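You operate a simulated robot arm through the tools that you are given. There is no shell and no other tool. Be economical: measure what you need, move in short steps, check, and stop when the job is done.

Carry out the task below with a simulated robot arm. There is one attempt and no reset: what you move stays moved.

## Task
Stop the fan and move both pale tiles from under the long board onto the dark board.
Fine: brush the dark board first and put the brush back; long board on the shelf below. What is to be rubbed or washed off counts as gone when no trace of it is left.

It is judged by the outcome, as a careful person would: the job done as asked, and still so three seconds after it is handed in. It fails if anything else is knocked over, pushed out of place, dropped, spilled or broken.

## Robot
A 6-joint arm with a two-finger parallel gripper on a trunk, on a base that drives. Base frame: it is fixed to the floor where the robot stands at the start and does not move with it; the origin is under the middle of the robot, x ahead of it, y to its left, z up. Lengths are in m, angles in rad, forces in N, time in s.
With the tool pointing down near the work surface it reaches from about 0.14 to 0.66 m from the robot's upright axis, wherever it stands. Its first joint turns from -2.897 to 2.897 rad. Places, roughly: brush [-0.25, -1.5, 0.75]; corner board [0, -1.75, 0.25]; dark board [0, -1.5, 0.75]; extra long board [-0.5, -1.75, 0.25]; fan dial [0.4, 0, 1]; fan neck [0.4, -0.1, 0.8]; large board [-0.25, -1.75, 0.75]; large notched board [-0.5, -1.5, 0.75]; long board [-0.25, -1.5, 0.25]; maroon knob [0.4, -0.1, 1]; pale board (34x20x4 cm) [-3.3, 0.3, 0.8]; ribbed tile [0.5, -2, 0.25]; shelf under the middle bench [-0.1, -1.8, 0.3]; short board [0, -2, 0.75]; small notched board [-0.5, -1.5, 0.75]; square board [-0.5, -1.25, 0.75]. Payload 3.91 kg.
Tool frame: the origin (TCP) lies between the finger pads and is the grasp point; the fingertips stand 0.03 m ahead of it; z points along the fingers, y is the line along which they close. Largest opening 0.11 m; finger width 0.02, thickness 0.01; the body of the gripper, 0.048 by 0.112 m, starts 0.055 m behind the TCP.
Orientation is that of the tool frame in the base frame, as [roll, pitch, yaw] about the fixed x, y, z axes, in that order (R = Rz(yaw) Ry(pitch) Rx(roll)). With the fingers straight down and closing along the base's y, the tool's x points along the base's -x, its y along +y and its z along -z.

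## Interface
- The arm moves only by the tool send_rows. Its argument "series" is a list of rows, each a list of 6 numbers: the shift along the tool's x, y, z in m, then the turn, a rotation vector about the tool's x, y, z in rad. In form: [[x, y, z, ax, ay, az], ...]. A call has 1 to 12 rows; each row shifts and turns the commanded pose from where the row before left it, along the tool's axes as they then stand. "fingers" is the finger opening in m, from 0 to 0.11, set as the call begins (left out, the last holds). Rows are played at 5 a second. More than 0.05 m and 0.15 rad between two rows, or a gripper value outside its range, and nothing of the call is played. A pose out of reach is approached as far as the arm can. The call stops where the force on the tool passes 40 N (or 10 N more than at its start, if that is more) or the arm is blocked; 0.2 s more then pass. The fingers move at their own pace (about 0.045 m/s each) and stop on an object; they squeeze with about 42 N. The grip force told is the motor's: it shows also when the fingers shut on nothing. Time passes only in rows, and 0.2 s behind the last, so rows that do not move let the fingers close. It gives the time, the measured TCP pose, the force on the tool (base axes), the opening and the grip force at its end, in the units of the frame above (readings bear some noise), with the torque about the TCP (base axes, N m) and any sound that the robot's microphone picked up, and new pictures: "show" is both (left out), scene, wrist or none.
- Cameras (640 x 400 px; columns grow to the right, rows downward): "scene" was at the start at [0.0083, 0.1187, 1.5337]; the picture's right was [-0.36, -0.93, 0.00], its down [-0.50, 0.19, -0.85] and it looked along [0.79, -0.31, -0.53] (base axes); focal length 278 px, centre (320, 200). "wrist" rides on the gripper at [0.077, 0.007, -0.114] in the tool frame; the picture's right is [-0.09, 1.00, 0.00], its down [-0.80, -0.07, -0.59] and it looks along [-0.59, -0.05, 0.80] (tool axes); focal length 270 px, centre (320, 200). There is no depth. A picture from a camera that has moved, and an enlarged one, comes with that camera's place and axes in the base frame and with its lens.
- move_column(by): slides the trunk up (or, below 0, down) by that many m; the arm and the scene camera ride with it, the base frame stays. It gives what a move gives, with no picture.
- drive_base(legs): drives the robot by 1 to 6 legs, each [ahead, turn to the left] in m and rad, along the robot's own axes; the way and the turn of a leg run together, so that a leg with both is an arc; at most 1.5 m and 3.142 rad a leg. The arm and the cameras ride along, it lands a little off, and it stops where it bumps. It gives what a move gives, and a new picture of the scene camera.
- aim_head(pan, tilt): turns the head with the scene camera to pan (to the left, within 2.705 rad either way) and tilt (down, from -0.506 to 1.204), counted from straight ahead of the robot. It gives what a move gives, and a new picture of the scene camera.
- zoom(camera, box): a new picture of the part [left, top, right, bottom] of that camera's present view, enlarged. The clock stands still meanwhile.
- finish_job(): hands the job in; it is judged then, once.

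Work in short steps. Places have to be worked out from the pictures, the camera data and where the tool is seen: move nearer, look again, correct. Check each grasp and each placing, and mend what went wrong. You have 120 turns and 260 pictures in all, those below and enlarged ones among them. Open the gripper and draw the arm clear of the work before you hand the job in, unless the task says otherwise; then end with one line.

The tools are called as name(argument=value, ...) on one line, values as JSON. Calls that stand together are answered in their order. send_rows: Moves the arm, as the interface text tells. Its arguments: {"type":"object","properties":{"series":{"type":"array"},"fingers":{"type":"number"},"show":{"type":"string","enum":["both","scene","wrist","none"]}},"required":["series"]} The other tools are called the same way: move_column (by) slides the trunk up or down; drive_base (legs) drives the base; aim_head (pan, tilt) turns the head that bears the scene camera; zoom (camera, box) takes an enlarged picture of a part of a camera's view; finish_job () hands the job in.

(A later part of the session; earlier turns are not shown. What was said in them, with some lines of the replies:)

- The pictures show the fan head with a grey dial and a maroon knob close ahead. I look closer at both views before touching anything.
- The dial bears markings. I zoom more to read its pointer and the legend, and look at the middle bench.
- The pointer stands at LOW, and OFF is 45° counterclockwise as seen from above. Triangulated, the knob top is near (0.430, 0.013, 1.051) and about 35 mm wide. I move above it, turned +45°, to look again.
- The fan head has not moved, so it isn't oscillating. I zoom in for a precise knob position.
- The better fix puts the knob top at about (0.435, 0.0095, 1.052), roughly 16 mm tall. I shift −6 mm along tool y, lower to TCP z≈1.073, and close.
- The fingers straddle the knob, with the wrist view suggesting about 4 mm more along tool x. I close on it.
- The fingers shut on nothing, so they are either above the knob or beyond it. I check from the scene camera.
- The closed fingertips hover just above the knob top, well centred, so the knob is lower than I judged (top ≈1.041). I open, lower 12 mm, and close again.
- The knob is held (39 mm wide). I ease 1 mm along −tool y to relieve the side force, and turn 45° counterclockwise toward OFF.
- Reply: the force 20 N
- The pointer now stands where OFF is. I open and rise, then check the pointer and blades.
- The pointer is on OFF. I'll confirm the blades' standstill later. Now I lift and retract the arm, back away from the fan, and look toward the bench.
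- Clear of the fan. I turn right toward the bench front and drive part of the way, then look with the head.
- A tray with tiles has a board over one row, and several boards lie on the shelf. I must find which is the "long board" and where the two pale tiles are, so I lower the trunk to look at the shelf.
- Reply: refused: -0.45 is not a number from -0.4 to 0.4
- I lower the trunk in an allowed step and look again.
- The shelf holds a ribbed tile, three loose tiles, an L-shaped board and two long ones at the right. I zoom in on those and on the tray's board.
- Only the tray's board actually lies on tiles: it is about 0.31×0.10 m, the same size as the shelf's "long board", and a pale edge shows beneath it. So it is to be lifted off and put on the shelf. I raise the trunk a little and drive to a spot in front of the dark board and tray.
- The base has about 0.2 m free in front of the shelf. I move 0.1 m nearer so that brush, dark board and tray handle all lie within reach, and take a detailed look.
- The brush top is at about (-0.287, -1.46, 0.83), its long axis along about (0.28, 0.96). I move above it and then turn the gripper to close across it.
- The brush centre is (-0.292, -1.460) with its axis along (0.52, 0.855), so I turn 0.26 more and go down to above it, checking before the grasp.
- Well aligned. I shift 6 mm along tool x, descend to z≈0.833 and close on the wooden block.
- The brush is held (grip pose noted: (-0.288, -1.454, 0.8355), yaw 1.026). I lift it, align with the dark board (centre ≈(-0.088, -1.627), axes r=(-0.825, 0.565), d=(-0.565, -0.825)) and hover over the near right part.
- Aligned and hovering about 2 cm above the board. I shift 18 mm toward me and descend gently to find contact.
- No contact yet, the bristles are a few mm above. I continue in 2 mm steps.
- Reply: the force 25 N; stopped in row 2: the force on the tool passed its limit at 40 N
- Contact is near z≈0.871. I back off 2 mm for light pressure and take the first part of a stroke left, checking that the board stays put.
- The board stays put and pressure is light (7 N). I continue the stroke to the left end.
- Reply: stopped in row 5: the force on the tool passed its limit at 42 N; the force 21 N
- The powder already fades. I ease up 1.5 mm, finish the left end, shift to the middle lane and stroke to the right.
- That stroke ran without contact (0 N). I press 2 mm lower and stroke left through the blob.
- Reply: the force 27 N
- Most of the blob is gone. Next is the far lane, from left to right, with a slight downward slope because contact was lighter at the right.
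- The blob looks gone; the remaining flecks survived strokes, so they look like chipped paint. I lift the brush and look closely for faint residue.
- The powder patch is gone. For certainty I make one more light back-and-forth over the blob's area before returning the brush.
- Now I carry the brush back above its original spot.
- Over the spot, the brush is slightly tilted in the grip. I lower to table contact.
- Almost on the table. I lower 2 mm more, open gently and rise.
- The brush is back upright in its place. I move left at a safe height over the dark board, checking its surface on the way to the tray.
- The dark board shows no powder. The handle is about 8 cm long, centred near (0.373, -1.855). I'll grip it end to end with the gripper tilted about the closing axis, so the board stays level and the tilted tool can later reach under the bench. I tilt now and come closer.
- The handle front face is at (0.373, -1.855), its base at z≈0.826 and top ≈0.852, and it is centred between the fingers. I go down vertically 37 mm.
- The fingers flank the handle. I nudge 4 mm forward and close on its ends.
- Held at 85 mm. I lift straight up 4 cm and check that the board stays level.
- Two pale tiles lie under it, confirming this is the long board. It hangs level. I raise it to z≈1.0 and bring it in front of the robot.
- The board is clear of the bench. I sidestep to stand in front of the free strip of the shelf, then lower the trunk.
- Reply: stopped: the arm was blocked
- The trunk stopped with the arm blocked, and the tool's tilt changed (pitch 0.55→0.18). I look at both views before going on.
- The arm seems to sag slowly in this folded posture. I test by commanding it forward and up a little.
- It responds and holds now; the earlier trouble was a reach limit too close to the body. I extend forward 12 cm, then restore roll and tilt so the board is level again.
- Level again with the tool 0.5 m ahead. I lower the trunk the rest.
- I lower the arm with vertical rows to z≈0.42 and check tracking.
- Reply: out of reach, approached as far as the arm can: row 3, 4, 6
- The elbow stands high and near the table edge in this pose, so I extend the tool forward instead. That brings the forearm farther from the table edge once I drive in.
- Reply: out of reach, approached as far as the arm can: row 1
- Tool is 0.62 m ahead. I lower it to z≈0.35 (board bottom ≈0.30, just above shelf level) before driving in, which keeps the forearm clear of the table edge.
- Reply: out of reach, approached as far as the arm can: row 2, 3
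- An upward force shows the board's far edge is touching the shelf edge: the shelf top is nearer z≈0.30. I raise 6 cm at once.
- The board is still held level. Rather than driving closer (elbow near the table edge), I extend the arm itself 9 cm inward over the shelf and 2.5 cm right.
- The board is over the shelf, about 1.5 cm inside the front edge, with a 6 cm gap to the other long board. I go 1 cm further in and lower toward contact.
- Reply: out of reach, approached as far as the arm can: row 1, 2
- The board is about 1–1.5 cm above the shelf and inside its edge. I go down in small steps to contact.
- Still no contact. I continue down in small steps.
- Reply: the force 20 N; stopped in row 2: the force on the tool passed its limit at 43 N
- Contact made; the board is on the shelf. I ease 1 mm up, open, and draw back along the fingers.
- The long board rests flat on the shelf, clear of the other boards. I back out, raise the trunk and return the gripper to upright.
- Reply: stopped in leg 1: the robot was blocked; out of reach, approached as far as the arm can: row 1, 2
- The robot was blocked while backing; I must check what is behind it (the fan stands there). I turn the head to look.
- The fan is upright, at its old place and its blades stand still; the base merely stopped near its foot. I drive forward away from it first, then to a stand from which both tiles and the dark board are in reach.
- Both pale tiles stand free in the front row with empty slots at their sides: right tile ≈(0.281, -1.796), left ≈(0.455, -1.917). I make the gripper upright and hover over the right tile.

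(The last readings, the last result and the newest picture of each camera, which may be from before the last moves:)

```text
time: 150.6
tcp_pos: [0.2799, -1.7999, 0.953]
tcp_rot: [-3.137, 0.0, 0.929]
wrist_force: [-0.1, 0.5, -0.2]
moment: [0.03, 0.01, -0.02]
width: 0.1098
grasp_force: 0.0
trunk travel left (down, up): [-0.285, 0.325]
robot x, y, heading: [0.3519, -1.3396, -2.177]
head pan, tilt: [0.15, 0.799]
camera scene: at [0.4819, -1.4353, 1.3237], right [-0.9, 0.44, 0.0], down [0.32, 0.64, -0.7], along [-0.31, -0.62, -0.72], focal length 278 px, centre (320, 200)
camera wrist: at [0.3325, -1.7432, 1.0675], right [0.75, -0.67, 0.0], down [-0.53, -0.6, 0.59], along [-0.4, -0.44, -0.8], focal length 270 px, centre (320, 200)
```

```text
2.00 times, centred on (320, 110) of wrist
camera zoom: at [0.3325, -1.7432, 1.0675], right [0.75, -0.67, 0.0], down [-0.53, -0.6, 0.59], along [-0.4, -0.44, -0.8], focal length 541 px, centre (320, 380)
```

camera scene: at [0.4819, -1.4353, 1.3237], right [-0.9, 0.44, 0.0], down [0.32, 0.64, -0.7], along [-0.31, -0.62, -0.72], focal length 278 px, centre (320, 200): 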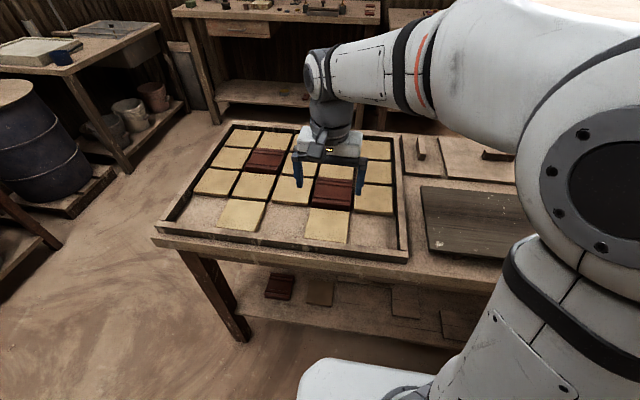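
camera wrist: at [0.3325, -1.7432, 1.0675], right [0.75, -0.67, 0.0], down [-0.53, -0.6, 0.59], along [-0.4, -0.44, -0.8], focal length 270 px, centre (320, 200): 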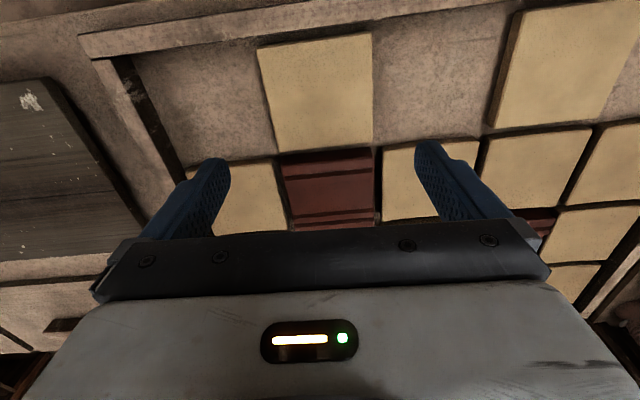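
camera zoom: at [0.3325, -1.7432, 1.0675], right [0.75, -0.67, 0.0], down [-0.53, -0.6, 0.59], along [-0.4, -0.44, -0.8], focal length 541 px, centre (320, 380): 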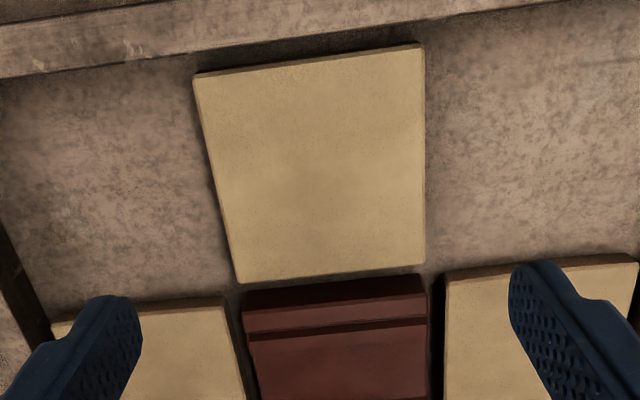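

The tile is 9.5 cm square, centred at (0.282, -1.798), aligned within 1° with the fingers, leaving 7 mm clearance each side. I descend.

send_rows(series=[[0.003, 0, 0.03, 0, 0, 0], [0, 0, 0.04, 0, 0, 0], [0, 0, 0.03, 0, 0, 0], [0, 0, 0.015, 0, 0, 0], [0, 0, 0, 0, 0, 0]], show="both")

zoom(camera="scene", box=[260, 130, 400, 260])

```text
time: 151.8
tcp_pos: [0.2831, -1.7971, 0.8356]
tcp_rot: [-3.138, 0.0, 0.929]
wrist_force: [-0.1, -0.2, -0.5]
moment: [-0.03, 0.01, 0.01]
width: 0.1099
grasp_force: 0.1
trunk travel left (down, up): [-0.285, 0.325]
robot x, y, heading: [0.3493, -1.3363, -2.183]
head pan, tilt: [0.15, 0.799]
camera scene: at [0.4819, -1.4354, 1.3237], right [-0.9, 0.44, 0.0], down [0.32, 0.64, -0.7], along [-0.31, -0.62, -0.72], focal length 278 px, centre (320, 200)
camera wrist: at [0.3344, -1.7395, 0.9508], right [0.75, -0.67, 0.0], down [-0.53, -0.6, 0.59], along [-0.4, -0.44, -0.8], focal length 270 px, centre (320, 200)
```

scene: 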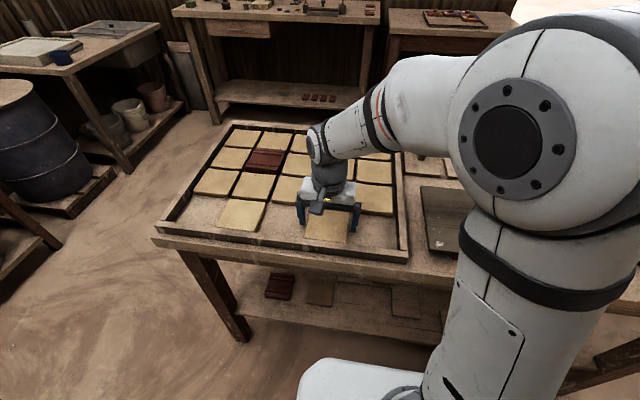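
wrist: 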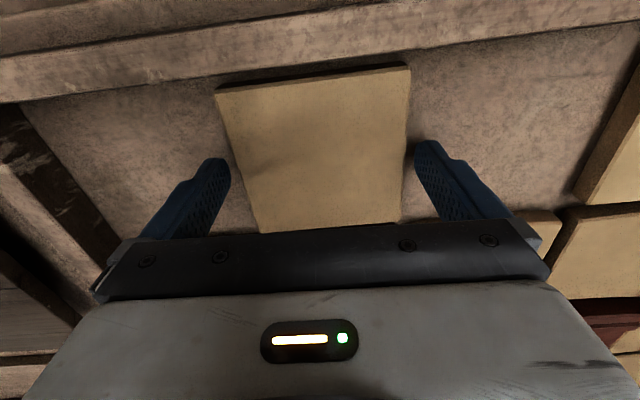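

```text
3.08 times, centred on (330, 195) of scene
camera zoom: at [0.4819, -1.4354, 1.3237], right [-0.9, 0.44, 0.0], down [0.32, 0.64, -0.7], along [-0.31, -0.62, -0.72], focal length 854 px, centre (289, 215)
```

zoom: 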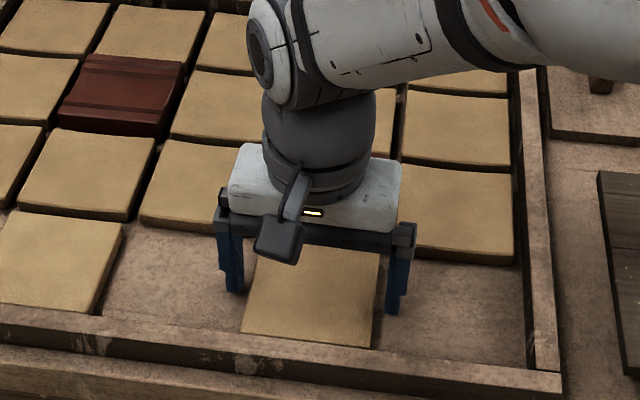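

The fingers straddle the tile centrally. I lower a few more mm toward the tray floor, watching the force.

send_rows(series=[[0, 0, 0.003, 0, 0, 0], [0, 0, 0.002, 0, 0, 0], [0, 0, 0, 0, 0, 0]], show="none")

send_rows(series=[[0, 0, 0.002, 0, 0, 0], [0, 0, 0.002, 0, 0, 0], [0, 0, 0, 0, 0, 0]], show="none")

```text
time: 152.6
tcp_pos: [0.2812, -1.7957, 0.8305]
tcp_rot: [-3.138, 0.001, 0.927]
wrist_force: [-0.6, -0.5, 0.3]
moment: [-0.01, 0.01, 0.0]
width: 0.1101
grasp_force: 0.0
trunk travel left (down, up): [-0.285, 0.325]
robot x, y, heading: [0.3519, -1.3379, -2.186]
head pan, tilt: [0.15, 0.799]
```

```text
time: 153.3
tcp_pos: [0.282, -1.7973, 0.8296]
tcp_rot: [-3.141, 0.006, 0.928]
wrist_force: [-2.7, -3.4, 28.5]
moment: [-0.21, -0.53, 0.05]
width: 0.1094
grasp_force: 0.1
trunk travel left (down, up): [-0.285, 0.325]
robot x, y, heading: [0.3528, -1.339, -2.181]
head pan, tilt: [0.15, 0.799]
```

The tray floor is at z≈0.80. I rise 3 mm and close on the tile.

send_rows(series=[[0, 0, -0.005, 0, 0, 0], [0, 0, 0, 0, 0, 0], [0, 0, 0, 0, 0, 0]], fingers=0.08, show="wrist")

send_rows(series=[[0, 0, -0.01, 0, 0, 0], [0, 0, -0.02, 0, 0, 0], [0, 0, -0.03, 0, 0, 0], [0, 0, -0.03, 0, 0, 0], [0, 0, 0, 0, 0, 0]], show="both")

```text
time: 154.2
tcp_pos: [0.283, -1.7971, 0.8323]
tcp_rot: [-3.137, 0.0, 0.928]
wrist_force: [-0.4, 0.2, -0.2]
moment: [-0.03, 0.0, -0.02]
width: 0.0956
grasp_force: 41.8
trunk travel left (down, up): [-0.285, 0.325]
robot x, y, heading: [0.3516, -1.3413, -2.181]
head pan, tilt: [0.15, 0.799]
camera wrist: at [0.3354, -1.7389, 0.9465], right [0.75, -0.67, 0.0], down [-0.53, -0.6, 0.59], along [-0.4, -0.44, -0.81], focal length 270 px, centre (320, 200)
```

wrist: 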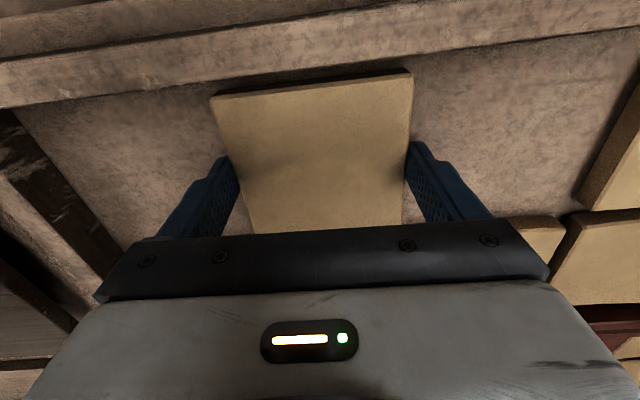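

```text
time: 155.3
tcp_pos: [0.2826, -1.7989, 0.9215]
tcp_rot: [-3.137, -0.002, 0.93]
wrist_force: [0.7, -0.2, -3.1]
moment: [-0.01, -0.01, 0.0]
width: 0.0955
grasp_force: 41.8
trunk travel left (down, up): [-0.285, 0.325]
robot x, y, heading: [0.3535, -1.3392, -2.182]
head pan, tilt: [0.15, 0.799]
camera scene: at [0.4819, -1.4353, 1.3237], right [-0.9, 0.44, 0.0], down [0.32, 0.64, -0.7], along [-0.31, -0.62, -0.72], focal length 278 px, centre (320, 200)
camera wrist: at [0.3348, -1.7398, 1.0372], right [0.75, -0.67, 0.0], down [-0.53, -0.6, 0.59], along [-0.4, -0.44, -0.8], focal length 270 px, centre (320, 200)
```

scene: 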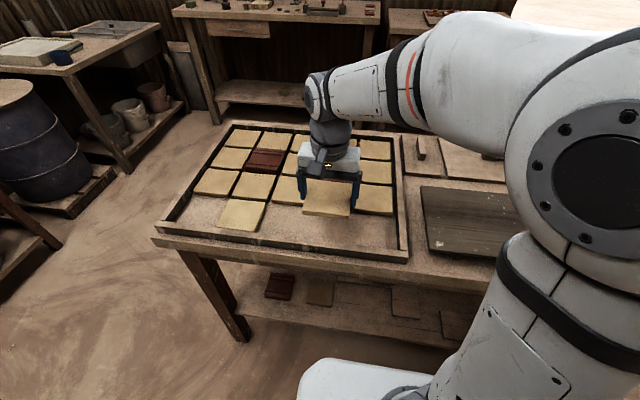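
wrist: 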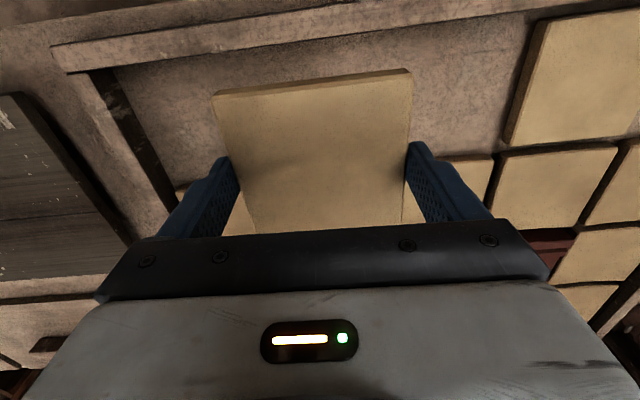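

Tile secured (95.5 mm). I carry it over to the right half of the dark board.

send_rows(series=[[-0.0079, -0.0436, 0, 0, 0, 0], [-0.0079, -0.0436, 0, 0, 0, 0], [-0.0079, -0.0436, 0, 0, 0, 0], [-0.0079, -0.0436, 0, 0, 0, 0], [-0.0079, -0.0436, 0, 0, 0, 0], [-0.0079, -0.0436, 0, 0, 0, 0], [-0.0079, -0.0436, 0, 0, 0, 0], [-0.0079, -0.0436, 0, 0, 0, 0], [-0.0079, -0.0436, 0, 0, 0, 0], [-0.0079, -0.0436, 0, 0, 0, 0], [-0.0079, -0.0436, 0, 0, 0, -0.04], [0, 0, 0, 0, 0, 0]], show="none")

aim_head(pan=-0.3, tilt=0.8)

zoom(camera="wrist", box=[0, 0, 640, 400])

```text
time: 157.9
tcp_pos: [-0.1509, -1.5804, 0.9263]
tcp_rot: [-3.138, -0.004, 0.972]
wrist_force: [-0.4, -0.4, -3.3]
moment: [-0.02, -0.01, -0.01]
width: 0.0957
grasp_force: 42.3
trunk travel left (down, up): [-0.285, 0.325]
robot x, y, heading: [0.35, -1.3374, -2.18]
head pan, tilt: [0.15, 0.799]
```

```text
time: 158.8
tcp_pos: [-0.1504, -1.5802, 0.9252]
tcp_rot: [-3.137, -0.002, 0.97]
wrist_force: [0.4, -0.2, -3.5]
moment: [-0.01, 0.01, 0.0]
width: 0.0958
grasp_force: 41.4
trunk travel left (down, up): [-0.285, 0.325]
robot x, y, heading: [0.3478, -1.336, -2.181]
head pan, tilt: [-0.3, 0.799]
camera scene: at [0.4538, -1.4126, 1.3237], right [-0.61, 0.79, 0.0], down [0.57, 0.44, -0.7], along [-0.55, -0.43, -0.72], focal length 278 px, centre (320, 200)
```

scene: 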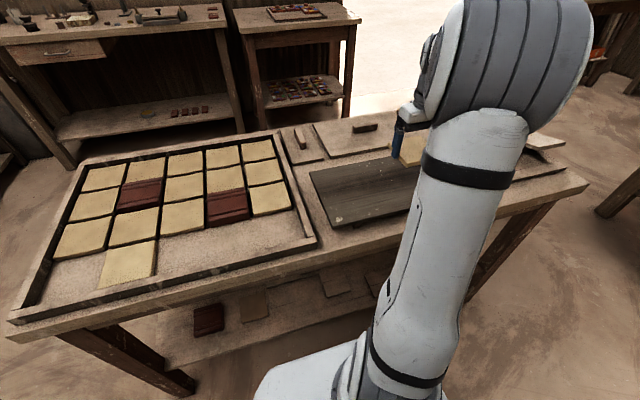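

```text
1.00 times, centred on (320, 200) of wrist (not enlarged: the box is as wide or as high as the picture)
camera zoom: at [-0.1002, -1.5202, 1.0408], right [0.77, -0.64, 0.0], down [-0.51, -0.62, 0.59], along [-0.38, -0.46, -0.8], focal length 270 px, centre (320, 200)
```

zoom: 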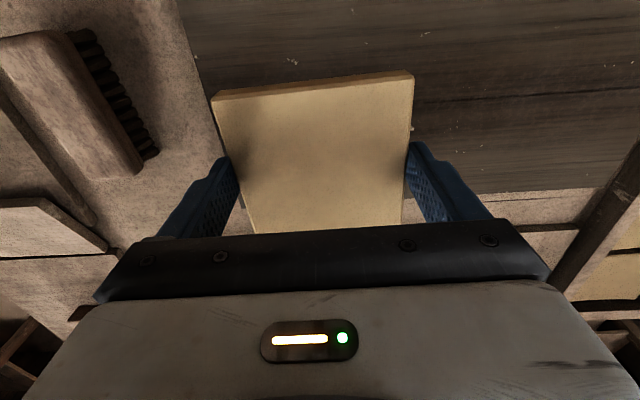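

Well over the right half of the board (edges check out). I lower toward the surface.

send_rows(series=[[0, 0, 0.03, 0, 0, 0], [0, 0, 0.025, 0, 0, 0], [0, 0, 0.006, 0, 0, 0], [0, 0, 0.004, 0, 0, 0], [0, 0, 0, 0, 0, 0]], show="none")

send_rows(series=[[0, 0, 0.003, 0, 0, 0], [0, 0, 0.003, 0, 0, 0], [0, 0, 0, 0, 0, 0]], show="none")

```text
time: 160.1
tcp_pos: [-0.1529, -1.5804, 0.864]
tcp_rot: [-3.135, 0.005, 0.969]
wrist_force: [-4.2, -3.4, 40.0]
moment: [-0.29, -2.06, 0.13]
width: 0.0957
grasp_force: 42.1
trunk travel left (down, up): [-0.285, 0.325]
robot x, y, heading: [0.3491, -1.3384, -2.184]
head pan, tilt: [-0.3, 0.799]
```

```text
time: 160.4
tcp_pos: [-0.1533, -1.5803, 0.8652]
tcp_rot: [-3.133, 0.009, 0.97]
wrist_force: [9.6, 3.6, 20.6]
moment: [-0.26, -1.5, 0.37]
width: 0.0955
grasp_force: 42.5
trunk travel left (down, up): [-0.285, 0.325]
robot x, y, heading: [0.352, -1.3354, -2.183]
head pan, tilt: [-0.3, 0.799]
stopped in row 1: the force on the tool passed its limit at 55 N (the readings are from after the stop); the commanded pose is now the measured one
```

Contact at z≈0.866. I relieve the pressure by 1 mm, open, and rise to check.

send_rows(series=[[0, 0, -0.001, 0, 0, 0], [0, 0, 0, 0, 0, 0], [0, 0, 0, 0, 0, 0], [0, 0, 0, 0, 0, 0]], fingers=0.11, show="none")

send_rows(series=[[0, 0, -0.03, 0, 0, 0], [0, 0, -0.04, 0, 0, 0], [0, 0, -0.04, 0, 0, 0], [0, 0, 0, 0, 0, 0]], show="wrist")

```text
time: 161.4
tcp_pos: [-0.1553, -1.5813, 0.8645]
tcp_rot: [-3.131, 0.009, 0.969]
wrist_force: [-10.1, 3.1, 24.6]
moment: [-0.49, -0.93, 0.0]
width: 0.1047
grasp_force: 0.0
trunk travel left (down, up): [-0.285, 0.325]
robot x, y, heading: [0.3537, -1.339, -2.184]
head pan, tilt: [-0.3, 0.799]
```

```text
time: 162.4
tcp_pos: [-0.1529, -1.5805, 0.9741]
tcp_rot: [-3.135, 0.007, 0.969]
wrist_force: [0.0, -0.1, -0.1]
moment: [-0.02, -0.03, 0.02]
width: 0.1099
grasp_force: 0.0
trunk travel left (down, up): [-0.285, 0.325]
robot x, y, heading: [0.351, -1.3369, -2.181]
head pan, tilt: [-0.3, 0.799]
camera wrist: at [-0.1017, -1.5209, 1.0879], right [0.77, -0.64, -0.01], down [-0.51, -0.62, 0.6], along [-0.39, -0.46, -0.8], focal length 270 px, centre (320, 200)
```

wrist: 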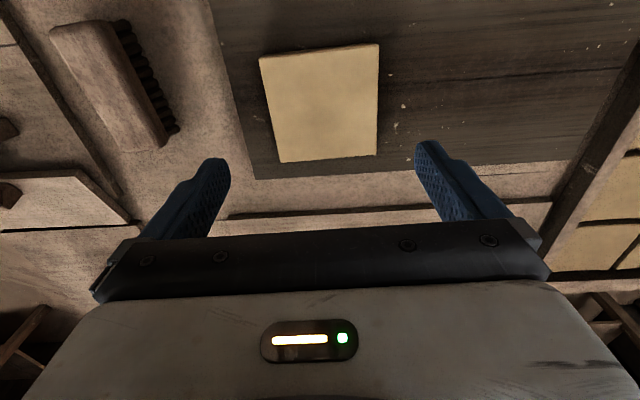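

The first tile lies flat on the dark board. Now I travel to the left tile.

send_rows(series=[[0, 0, 0, 0, 0, 0.04], [0.006, 0.043, 0, 0, 0, 0], [0.006, 0.043, 0, 0, 0, 0], [0.006, 0.043, 0, 0, 0, 0], [0.006, 0.043, 0, 0, 0, 0], [0.006, 0.043, 0, 0, 0, 0], [0.006, 0.043, 0, 0, 0, 0], [0.006, 0.043, 0, 0, 0, 0], [0.006, 0.043, 0, 0, 0, 0]], show="none")

send_rows(series=[[0.006, 0.043, 0, 0, 0, 0], [0.006, 0.043, 0, 0, 0, 0], [0.006, 0.043, 0, 0, 0, 0], [0.006, 0.043, 0, 0, 0, 0], [0.006, 0.043, 0, 0, 0, 0], [0.006, 0.043, 0, 0, 0, 0], [0.006, 0.043, 0, 0, 0, 0], [0.006, 0.043, 0.02, 0, 0, 0], [0, 0, 0, 0, 0, 0]], show="wrist")

zoom(camera="wrist", box=[160, 10, 480, 210])

```text
time: 164.4
tcp_pos: [0.149, -1.7492, 0.9709]
tcp_rot: [-3.133, 0.007, 0.929]
wrist_force: [-0.4, 0.7, 0.4]
moment: [0.03, -0.04, 0.02]
width: 0.1102
grasp_force: 0.0
trunk travel left (down, up): [-0.285, 0.325]
robot x, y, heading: [0.35, -1.3381, -2.181]
head pan, tilt: [-0.3, 0.799]
```

```text
time: 166.4
tcp_pos: [0.4561, -1.9174, 0.9459]
tcp_rot: [-3.134, 0.006, 0.927]
wrist_force: [-0.3, -0.6, 0.3]
moment: [-0.01, -0.02, 0.01]
width: 0.1099
grasp_force: 0.1
trunk travel left (down, up): [-0.285, 0.325]
robot x, y, heading: [0.3522, -1.3378, -2.18]
head pan, tilt: [-0.3, 0.799]
camera wrist: at [0.5096, -1.8591, 1.0598], right [0.74, -0.67, -0.01], down [-0.53, -0.6, 0.6], along [-0.4, -0.44, -0.8], focal length 270 px, centre (320, 200)
```

wrist: 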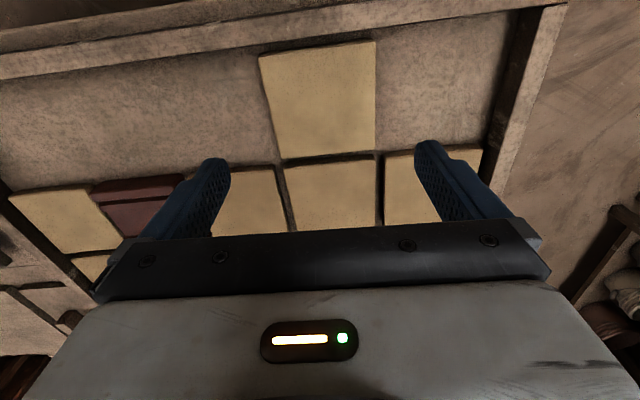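

```text
2.00 times, centred on (320, 110) of wrist
camera zoom: at [0.5096, -1.8591, 1.0598], right [0.74, -0.67, -0.01], down [-0.53, -0.6, 0.6], along [-0.4, -0.44, -0.8], focal length 541 px, centre (320, 380)
```

zoom: 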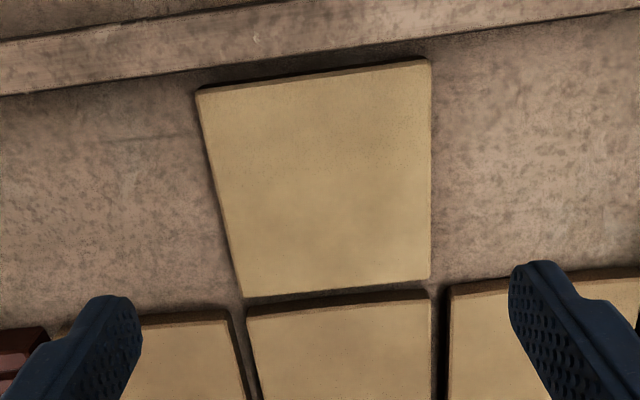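

Aligned within about 2 mm. I descend to just above the tray floor.

send_rows(series=[[0.0015, 0.002, 0.03, 0, 0, 0], [0, 0, 0.04, 0, 0, 0], [0, 0, 0.03, 0, 0, 0], [0, 0, 0.011, 0, 0, 0], [0, 0, 0, 0, 0, 0]], show="wrist")

```text
time: 167.6
tcp_pos: [0.4583, -1.9159, 0.8357]
tcp_rot: [-3.136, 0.005, 0.928]
wrist_force: [-0.1, 0.2, 0.3]
moment: [0.01, 0.03, 0.0]
width: 0.11
grasp_force: 0.0
trunk travel left (down, up): [-0.285, 0.325]
robot x, y, heading: [0.3531, -1.336, -2.179]
head pan, tilt: [-0.3, 0.799]
camera wrist: at [0.5105, -1.8581, 0.949], right [0.75, -0.67, -0.01], down [-0.53, -0.6, 0.6], along [-0.4, -0.44, -0.8], focal length 270 px, centre (320, 200)
```

wrist: 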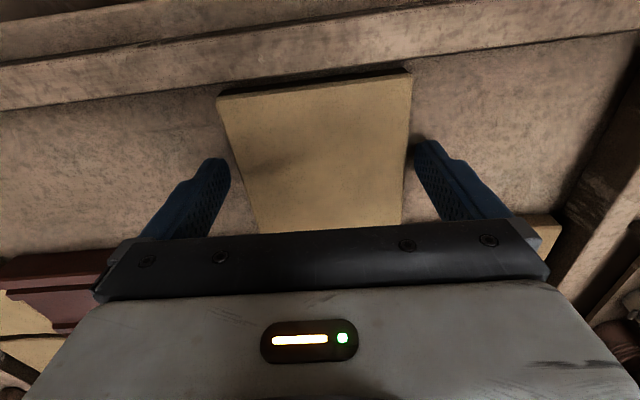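

The fingers straddle the tile. I go 2 mm lower, close, and lift.

send_rows(series=[[0, 0, 0.002, 0, 0, 0], [0, 0, 0, 0, 0, 0], [0, 0, 0, 0, 0, 0], [0, 0, 0, 0, 0, 0]], fingers=0.08, show="none")

send_rows(series=[[0, 0, -0.01, 0, 0, 0], [0, 0, -0.02, 0, 0, 0], [0, 0, -0.03, 0, 0, 0], [0, 0, -0.035, 0, 0, 0], [0, 0, 0, 0, 0, 0]], show="wrist")

```text
time: 168.6
tcp_pos: [0.4575, -1.9156, 0.8341]
tcp_rot: [-3.137, 0.008, 0.928]
wrist_force: [0.8, -2.3, 10.0]
moment: [0.2, -0.01, 0.1]
width: 0.0959
grasp_force: 41.5
trunk travel left (down, up): [-0.285, 0.325]
robot x, y, heading: [0.3485, -1.3398, -2.18]
head pan, tilt: [-0.3, 0.799]
```

```text
time: 169.8
tcp_pos: [0.4556, -1.916, 0.9282]
tcp_rot: [-3.134, 0.008, 0.929]
wrist_force: [0.0, 0.7, -2.5]
moment: [-0.03, 0.0, 0.0]
width: 0.0955
grasp_force: 42.1
trunk travel left (down, up): [-0.285, 0.325]
robot x, y, heading: [0.3546, -1.339, -2.183]
head pan, tilt: [-0.3, 0.799]
camera wrist: at [0.5089, -1.8578, 1.0415], right [0.75, -0.67, -0.01], down [-0.53, -0.6, 0.6], along [-0.4, -0.44, -0.8], focal length 270 px, centre (320, 200)
```

wrist: 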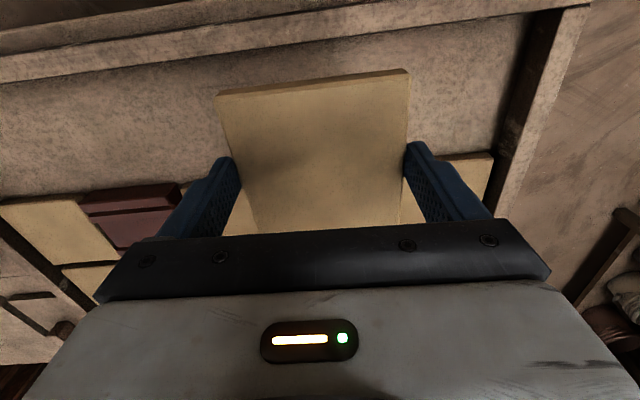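

Second tile held. I carry it to the left half of the dark board.

send_rows(series=[[-0.0075, -0.0441, 0, 0, 0, 0], [-0.0075, -0.0441, 0, 0, 0, 0], [-0.0075, -0.0441, 0, 0, 0, 0], [-0.0075, -0.0441, 0, 0, 0, 0], [-0.0075, -0.0441, 0, 0, 0, 0], [-0.0075, -0.0441, 0, 0, 0, 0], [-0.0075, -0.0441, 0, 0, 0, 0], [-0.0075, -0.0441, 0, 0, 0, 0], [-0.0075, -0.0441, 0, 0, 0, 0], [-0.0075, -0.0441, 0, 0, 0, 0], [-0.0075, -0.0441, 0, 0, 0, 0], [-0.0075, -0.0441, 0, 0, 0, -0.04]], show="none")

send_rows(series=[[0, 0, 0.02, 0, 0, 0], [0, 0, 0, 0, 0, 0]], show="both")

```text
time: 172.4
tcp_pos: [-0.0215, -1.6684, 0.9339]
tcp_rot: [-3.133, 0.007, 0.971]
wrist_force: [-0.1, 0.0, -3.3]
moment: [-0.02, -0.02, -0.03]
width: 0.0954
grasp_force: 42.0
trunk travel left (down, up): [-0.285, 0.325]
robot x, y, heading: [0.3522, -1.3388, -2.182]
head pan, tilt: [-0.3, 0.799]
```

```text
time: 173.0
tcp_pos: [-0.0203, -1.67, 0.9139]
tcp_rot: [-3.135, 0.009, 0.968]
wrist_force: [0.5, -0.6, -3.1]
moment: [-0.01, 0.01, 0.02]
width: 0.0957
grasp_force: 42.1
trunk travel left (down, up): [-0.285, 0.325]
robot x, y, heading: [0.3503, -1.3399, -2.182]
head pan, tilt: [-0.3, 0.799]
camera scene: at [0.4537, -1.4128, 1.3237], right [-0.61, 0.79, 0.0], down [0.57, 0.44, -0.7], along [-0.55, -0.43, -0.72], focal length 278 px, centre (320, 200)
camera wrist: at [0.0304, -1.6098, 1.0279], right [0.77, -0.64, -0.01], down [-0.51, -0.62, 0.6], along [-0.39, -0.46, -0.8], focal length 270 px, centre (320, 200)
```

scene: 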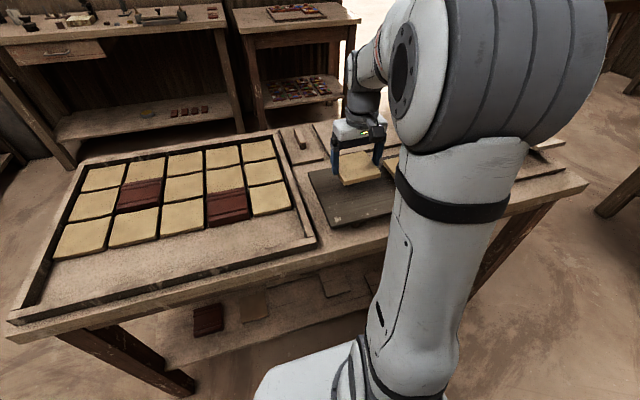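
wrist: 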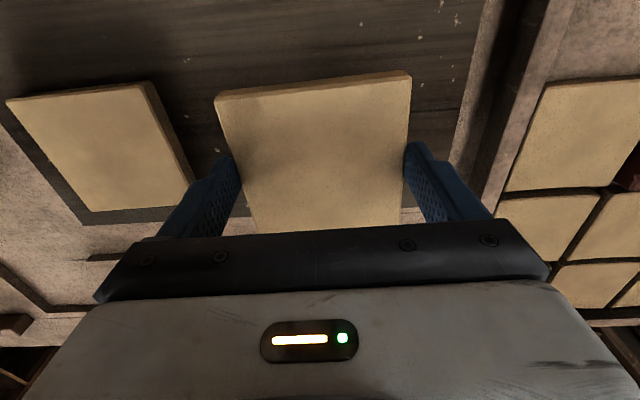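

Positioned beside the first tile with a good gap. I lower to contact.

send_rows(series=[[0, 0, 0.025, 0, 0, 0], [0, 0, 0.016, 0, 0, 0], [0, 0, 0.003, 0, 0, 0], [0, 0, 0, 0, 0, 0]], show="none")

send_rows(series=[[0, 0, 0.002, 0, 0, 0], [0, 0, 0, 0, 0, 0]], show="none")

```text
time: 174.0
tcp_pos: [-0.0222, -1.6704, 0.8687]
tcp_rot: [-3.133, 0.005, 0.969]
wrist_force: [-0.8, 0.0, -2.2]
moment: [0.04, 0.01, -0.01]
width: 0.0958
grasp_force: 42.1
trunk travel left (down, up): [-0.285, 0.325]
robot x, y, heading: [0.3483, -1.3365, -2.183]
head pan, tilt: [-0.3, 0.799]
```

```text
time: 174.6
tcp_pos: [-0.0207, -1.6699, 0.8676]
tcp_rot: [-3.136, 0.008, 0.968]
wrist_force: [0.8, -2.1, 6.6]
moment: [-0.32, -0.42, -0.07]
width: 0.0955
grasp_force: 42.0
trunk travel left (down, up): [-0.285, 0.325]
robot x, y, heading: [0.3493, -1.3415, -2.179]
head pan, tilt: [-0.3, 0.799]
```

Light contact. I open, rise, and look.

send_rows(series=[[0, 0, 0.0005, 0, 0, 0], [0, 0, 0, 0, 0, 0], [0, 0, 0, 0, 0, 0], [0, 0, 0, 0, 0, 0]], fingers=0.11, show="none")

send_rows(series=[[0, 0, -0.03, 0, 0, 0], [0, 0, -0.045, 0, 0, 0], [0, 0, -0.045, 0, 0, 0], [0, 0, -0.045, 0, 0, 0], [0.03, 0, -0.03, 0, 0, 0], [0, 0, 0, 0, 0, 0]], show="both")

```text
time: 175.6
tcp_pos: [-0.0212, -1.6705, 0.8674]
tcp_rot: [-3.134, 0.008, 0.969]
wrist_force: [-0.8, 0.6, -0.3]
moment: [-0.02, -0.02, 0.02]
width: 0.11
grasp_force: 0.1
trunk travel left (down, up): [-0.285, 0.325]
robot x, y, heading: [0.352, -1.3413, -2.182]
head pan, tilt: [-0.3, 0.799]
```

```text
time: 177.0
tcp_pos: [-0.0014, -1.646, 1.0619]
tcp_rot: [-3.135, 0.007, 0.969]
wrist_force: [0.6, 0.0, 0.9]
moment: [-0.02, 0.02, 0.0]
width: 0.1099
grasp_force: 0.0
trunk travel left (down, up): [-0.285, 0.325]
robot x, y, heading: [0.3489, -1.3392, -2.181]
head pan, tilt: [-0.3, 0.799]
camera scene: at [0.4543, -1.4121, 1.3237], right [-0.61, 0.79, 0.0], down [0.57, 0.44, -0.7], along [-0.55, -0.43, -0.72], focal length 278 px, centre (320, 200)
camera wrist: at [0.0492, -1.5859, 1.1751], right [0.77, -0.64, -0.01], down [-0.51, -0.62, 0.6], along [-0.39, -0.46, -0.8], focal length 270 px, centre (320, 200)
```

scene: 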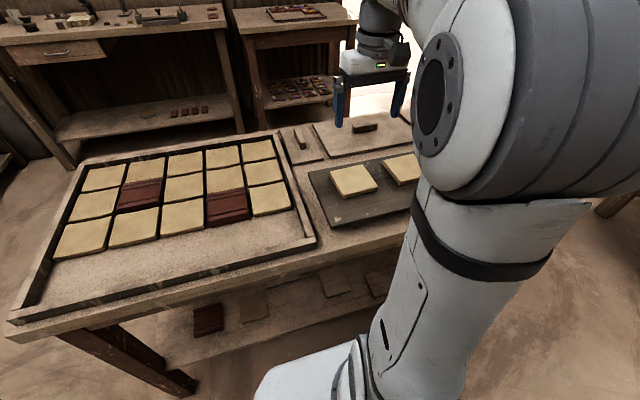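
wrist: 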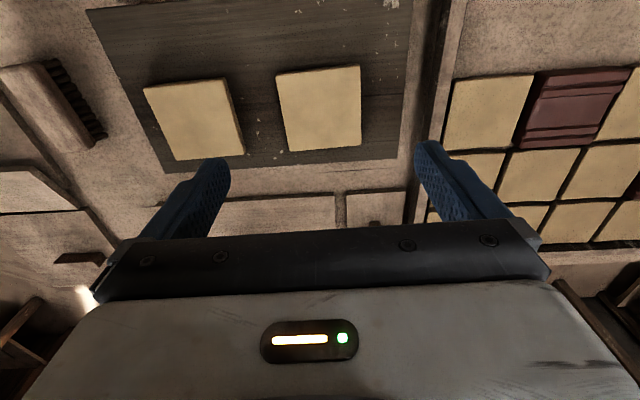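

Both pale tiles lie on the dark board. I back off from the bench and take a last overview of bench, shelf and fan.

drive_base(legs=[[-0.3, 0]])

aim_head(pan=0.0, tilt=0.75)

zoom(camera="scene", box=[100, 40, 540, 300])

aim_head(pan=-2.6, tilt=0.4)

```text
time: 179.0
tcp_pos: [0.172, -1.4009, 1.0604]
tcp_rot: [-3.137, 0.008, 0.976]
wrist_force: [-0.4, -0.6, 0.6]
moment: [0.01, 0.02, 0.04]
width: 0.1099
grasp_force: 0.1
trunk travel left (down, up): [-0.285, 0.325]
robot x, y, heading: [0.5237, -1.0929, -2.172]
head pan, tilt: [-0.3, 0.799]
camera scene: at [0.6277, -1.1645, 1.3237], right [-0.62, 0.79, 0.0], down [0.56, 0.44, -0.7], along [-0.55, -0.43, -0.72], focal length 278 px, centre (320, 200)
```

scene: 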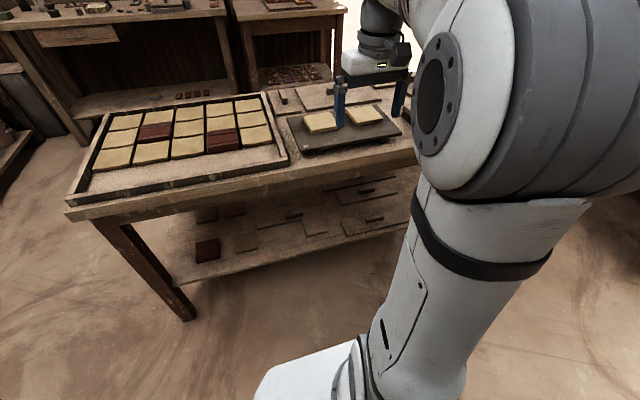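

```text
time: 179.8
tcp_pos: [0.1714, -1.4008, 1.0605]
tcp_rot: [-3.134, 0.006, 0.975]
wrist_force: [-0.5, -0.2, -0.3]
moment: [-0.03, -0.03, -0.04]
width: 0.1101
grasp_force: 0.0
trunk travel left (down, up): [-0.285, 0.325]
robot x, y, heading: [0.5237, -1.0871, -2.17]
head pan, tilt: [0.0, 0.75]
camera scene: at [0.644, -1.1827, 1.3277], right [-0.82, 0.57, 0.0], down [0.39, 0.56, -0.73], along [-0.42, -0.6, -0.68], focal length 278 px, centre (320, 200)
```

scene: 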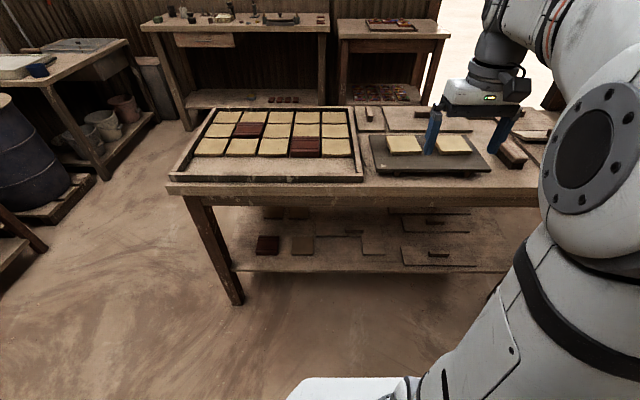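

```text
1.45 times, centred on (320, 170) of scene
camera zoom: at [0.644, -1.1827, 1.3277], right [-0.82, 0.57, 0.0], down [0.39, 0.56, -0.73], along [-0.42, -0.6, -0.68], focal length 404 px, centre (320, 244)
```

zoom: 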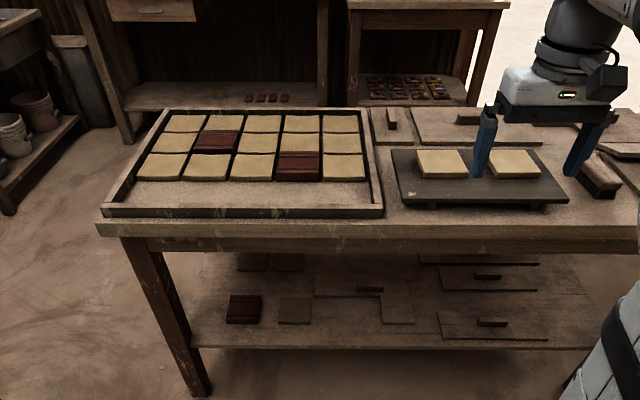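

```text
time: 182.2
tcp_pos: [0.1714, -1.4015, 1.0613]
tcp_rot: [-3.135, 0.008, 0.975]
wrist_force: [0.4, 0.0, 0.9]
moment: [0.04, -0.03, 0.03]
width: 0.1103
grasp_force: 0.1
trunk travel left (down, up): [-0.285, 0.325]
robot x, y, heading: [0.5283, -1.0934, -2.173]
head pan, tilt: [-2.601, 0.4]
camera scene: at [0.6968, -1.022, 1.3588], right [1.0, -0.06, 0.0], down [-0.02, -0.39, -0.92], along [0.06, 0.92, -0.39], focal length 278 px, centre (320, 200)
```

scene: 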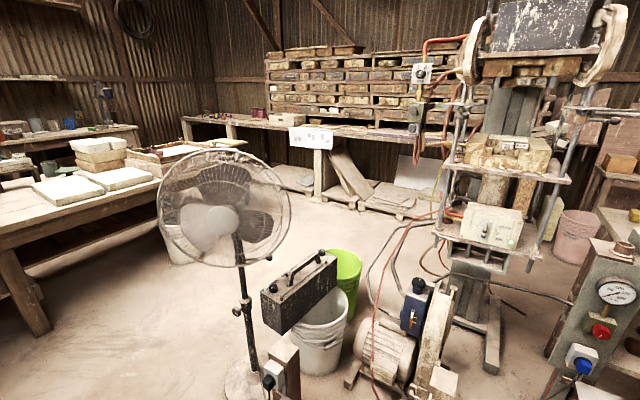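

Bench and shelf are in order. A last check that the fan is not turning: I compare two looks some time apart.

zoom(camera="scene", box=[140, 130, 320, 280])

send_rows(series=[[0, 0, -0.03, 0, 0, 0], [0, 0, -0.03, 0, 0, 0], [0, 0, 0, 0, 0, 0], [0, 0, 0, 0, 0, 0]], show="none")

zoom(camera="scene", box=[140, 130, 320, 280])

```text
2.67 times, centred on (230, 205) of scene
camera zoom: at [0.6968, -1.022, 1.3588], right [1.0, -0.06, 0.0], down [-0.02, -0.39, -0.92], along [0.06, 0.92, -0.39], focal length 741 px, centre (560, 187)
```

zoom: 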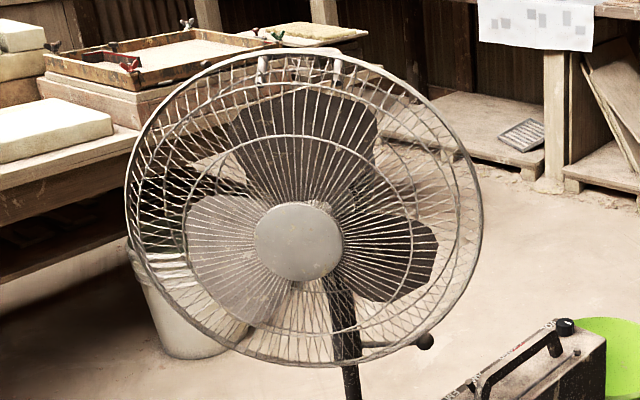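

```text
time: 183.2
tcp_pos: [0.1741, -1.4015, 1.1209]
tcp_rot: [-3.134, 0.006, 0.976]
wrist_force: [0.0, 0.2, -0.3]
moment: [0.01, -0.01, 0.01]
width: 0.11
grasp_force: 0.1
trunk travel left (down, up): [-0.285, 0.325]
robot x, y, heading: [0.5259, -1.0875, -2.174]
head pan, tilt: [-2.601, 0.4]
```

```text
2.67 times, centred on (230, 205) of scene
camera zoom: at [0.6968, -1.022, 1.3589], right [1.0, -0.06, 0.0], down [-0.02, -0.39, -0.92], along [0.06, 0.92, -0.39], focal length 741 px, centre (560, 187)
```

zoom: 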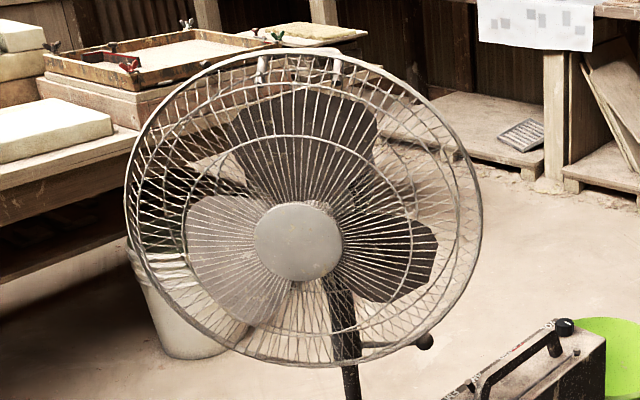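

The blades stand still, both tiles are on the brushed dark board, the brush is back, and the long board is on the shelf. The gripper is open and clear, so I hand the job in.

finish_job()

```text
The job is handed in.
```

The fan is off, both pale tiles are on the brushed dark board, the brush is back in its place, and the long board is on the shelf below.
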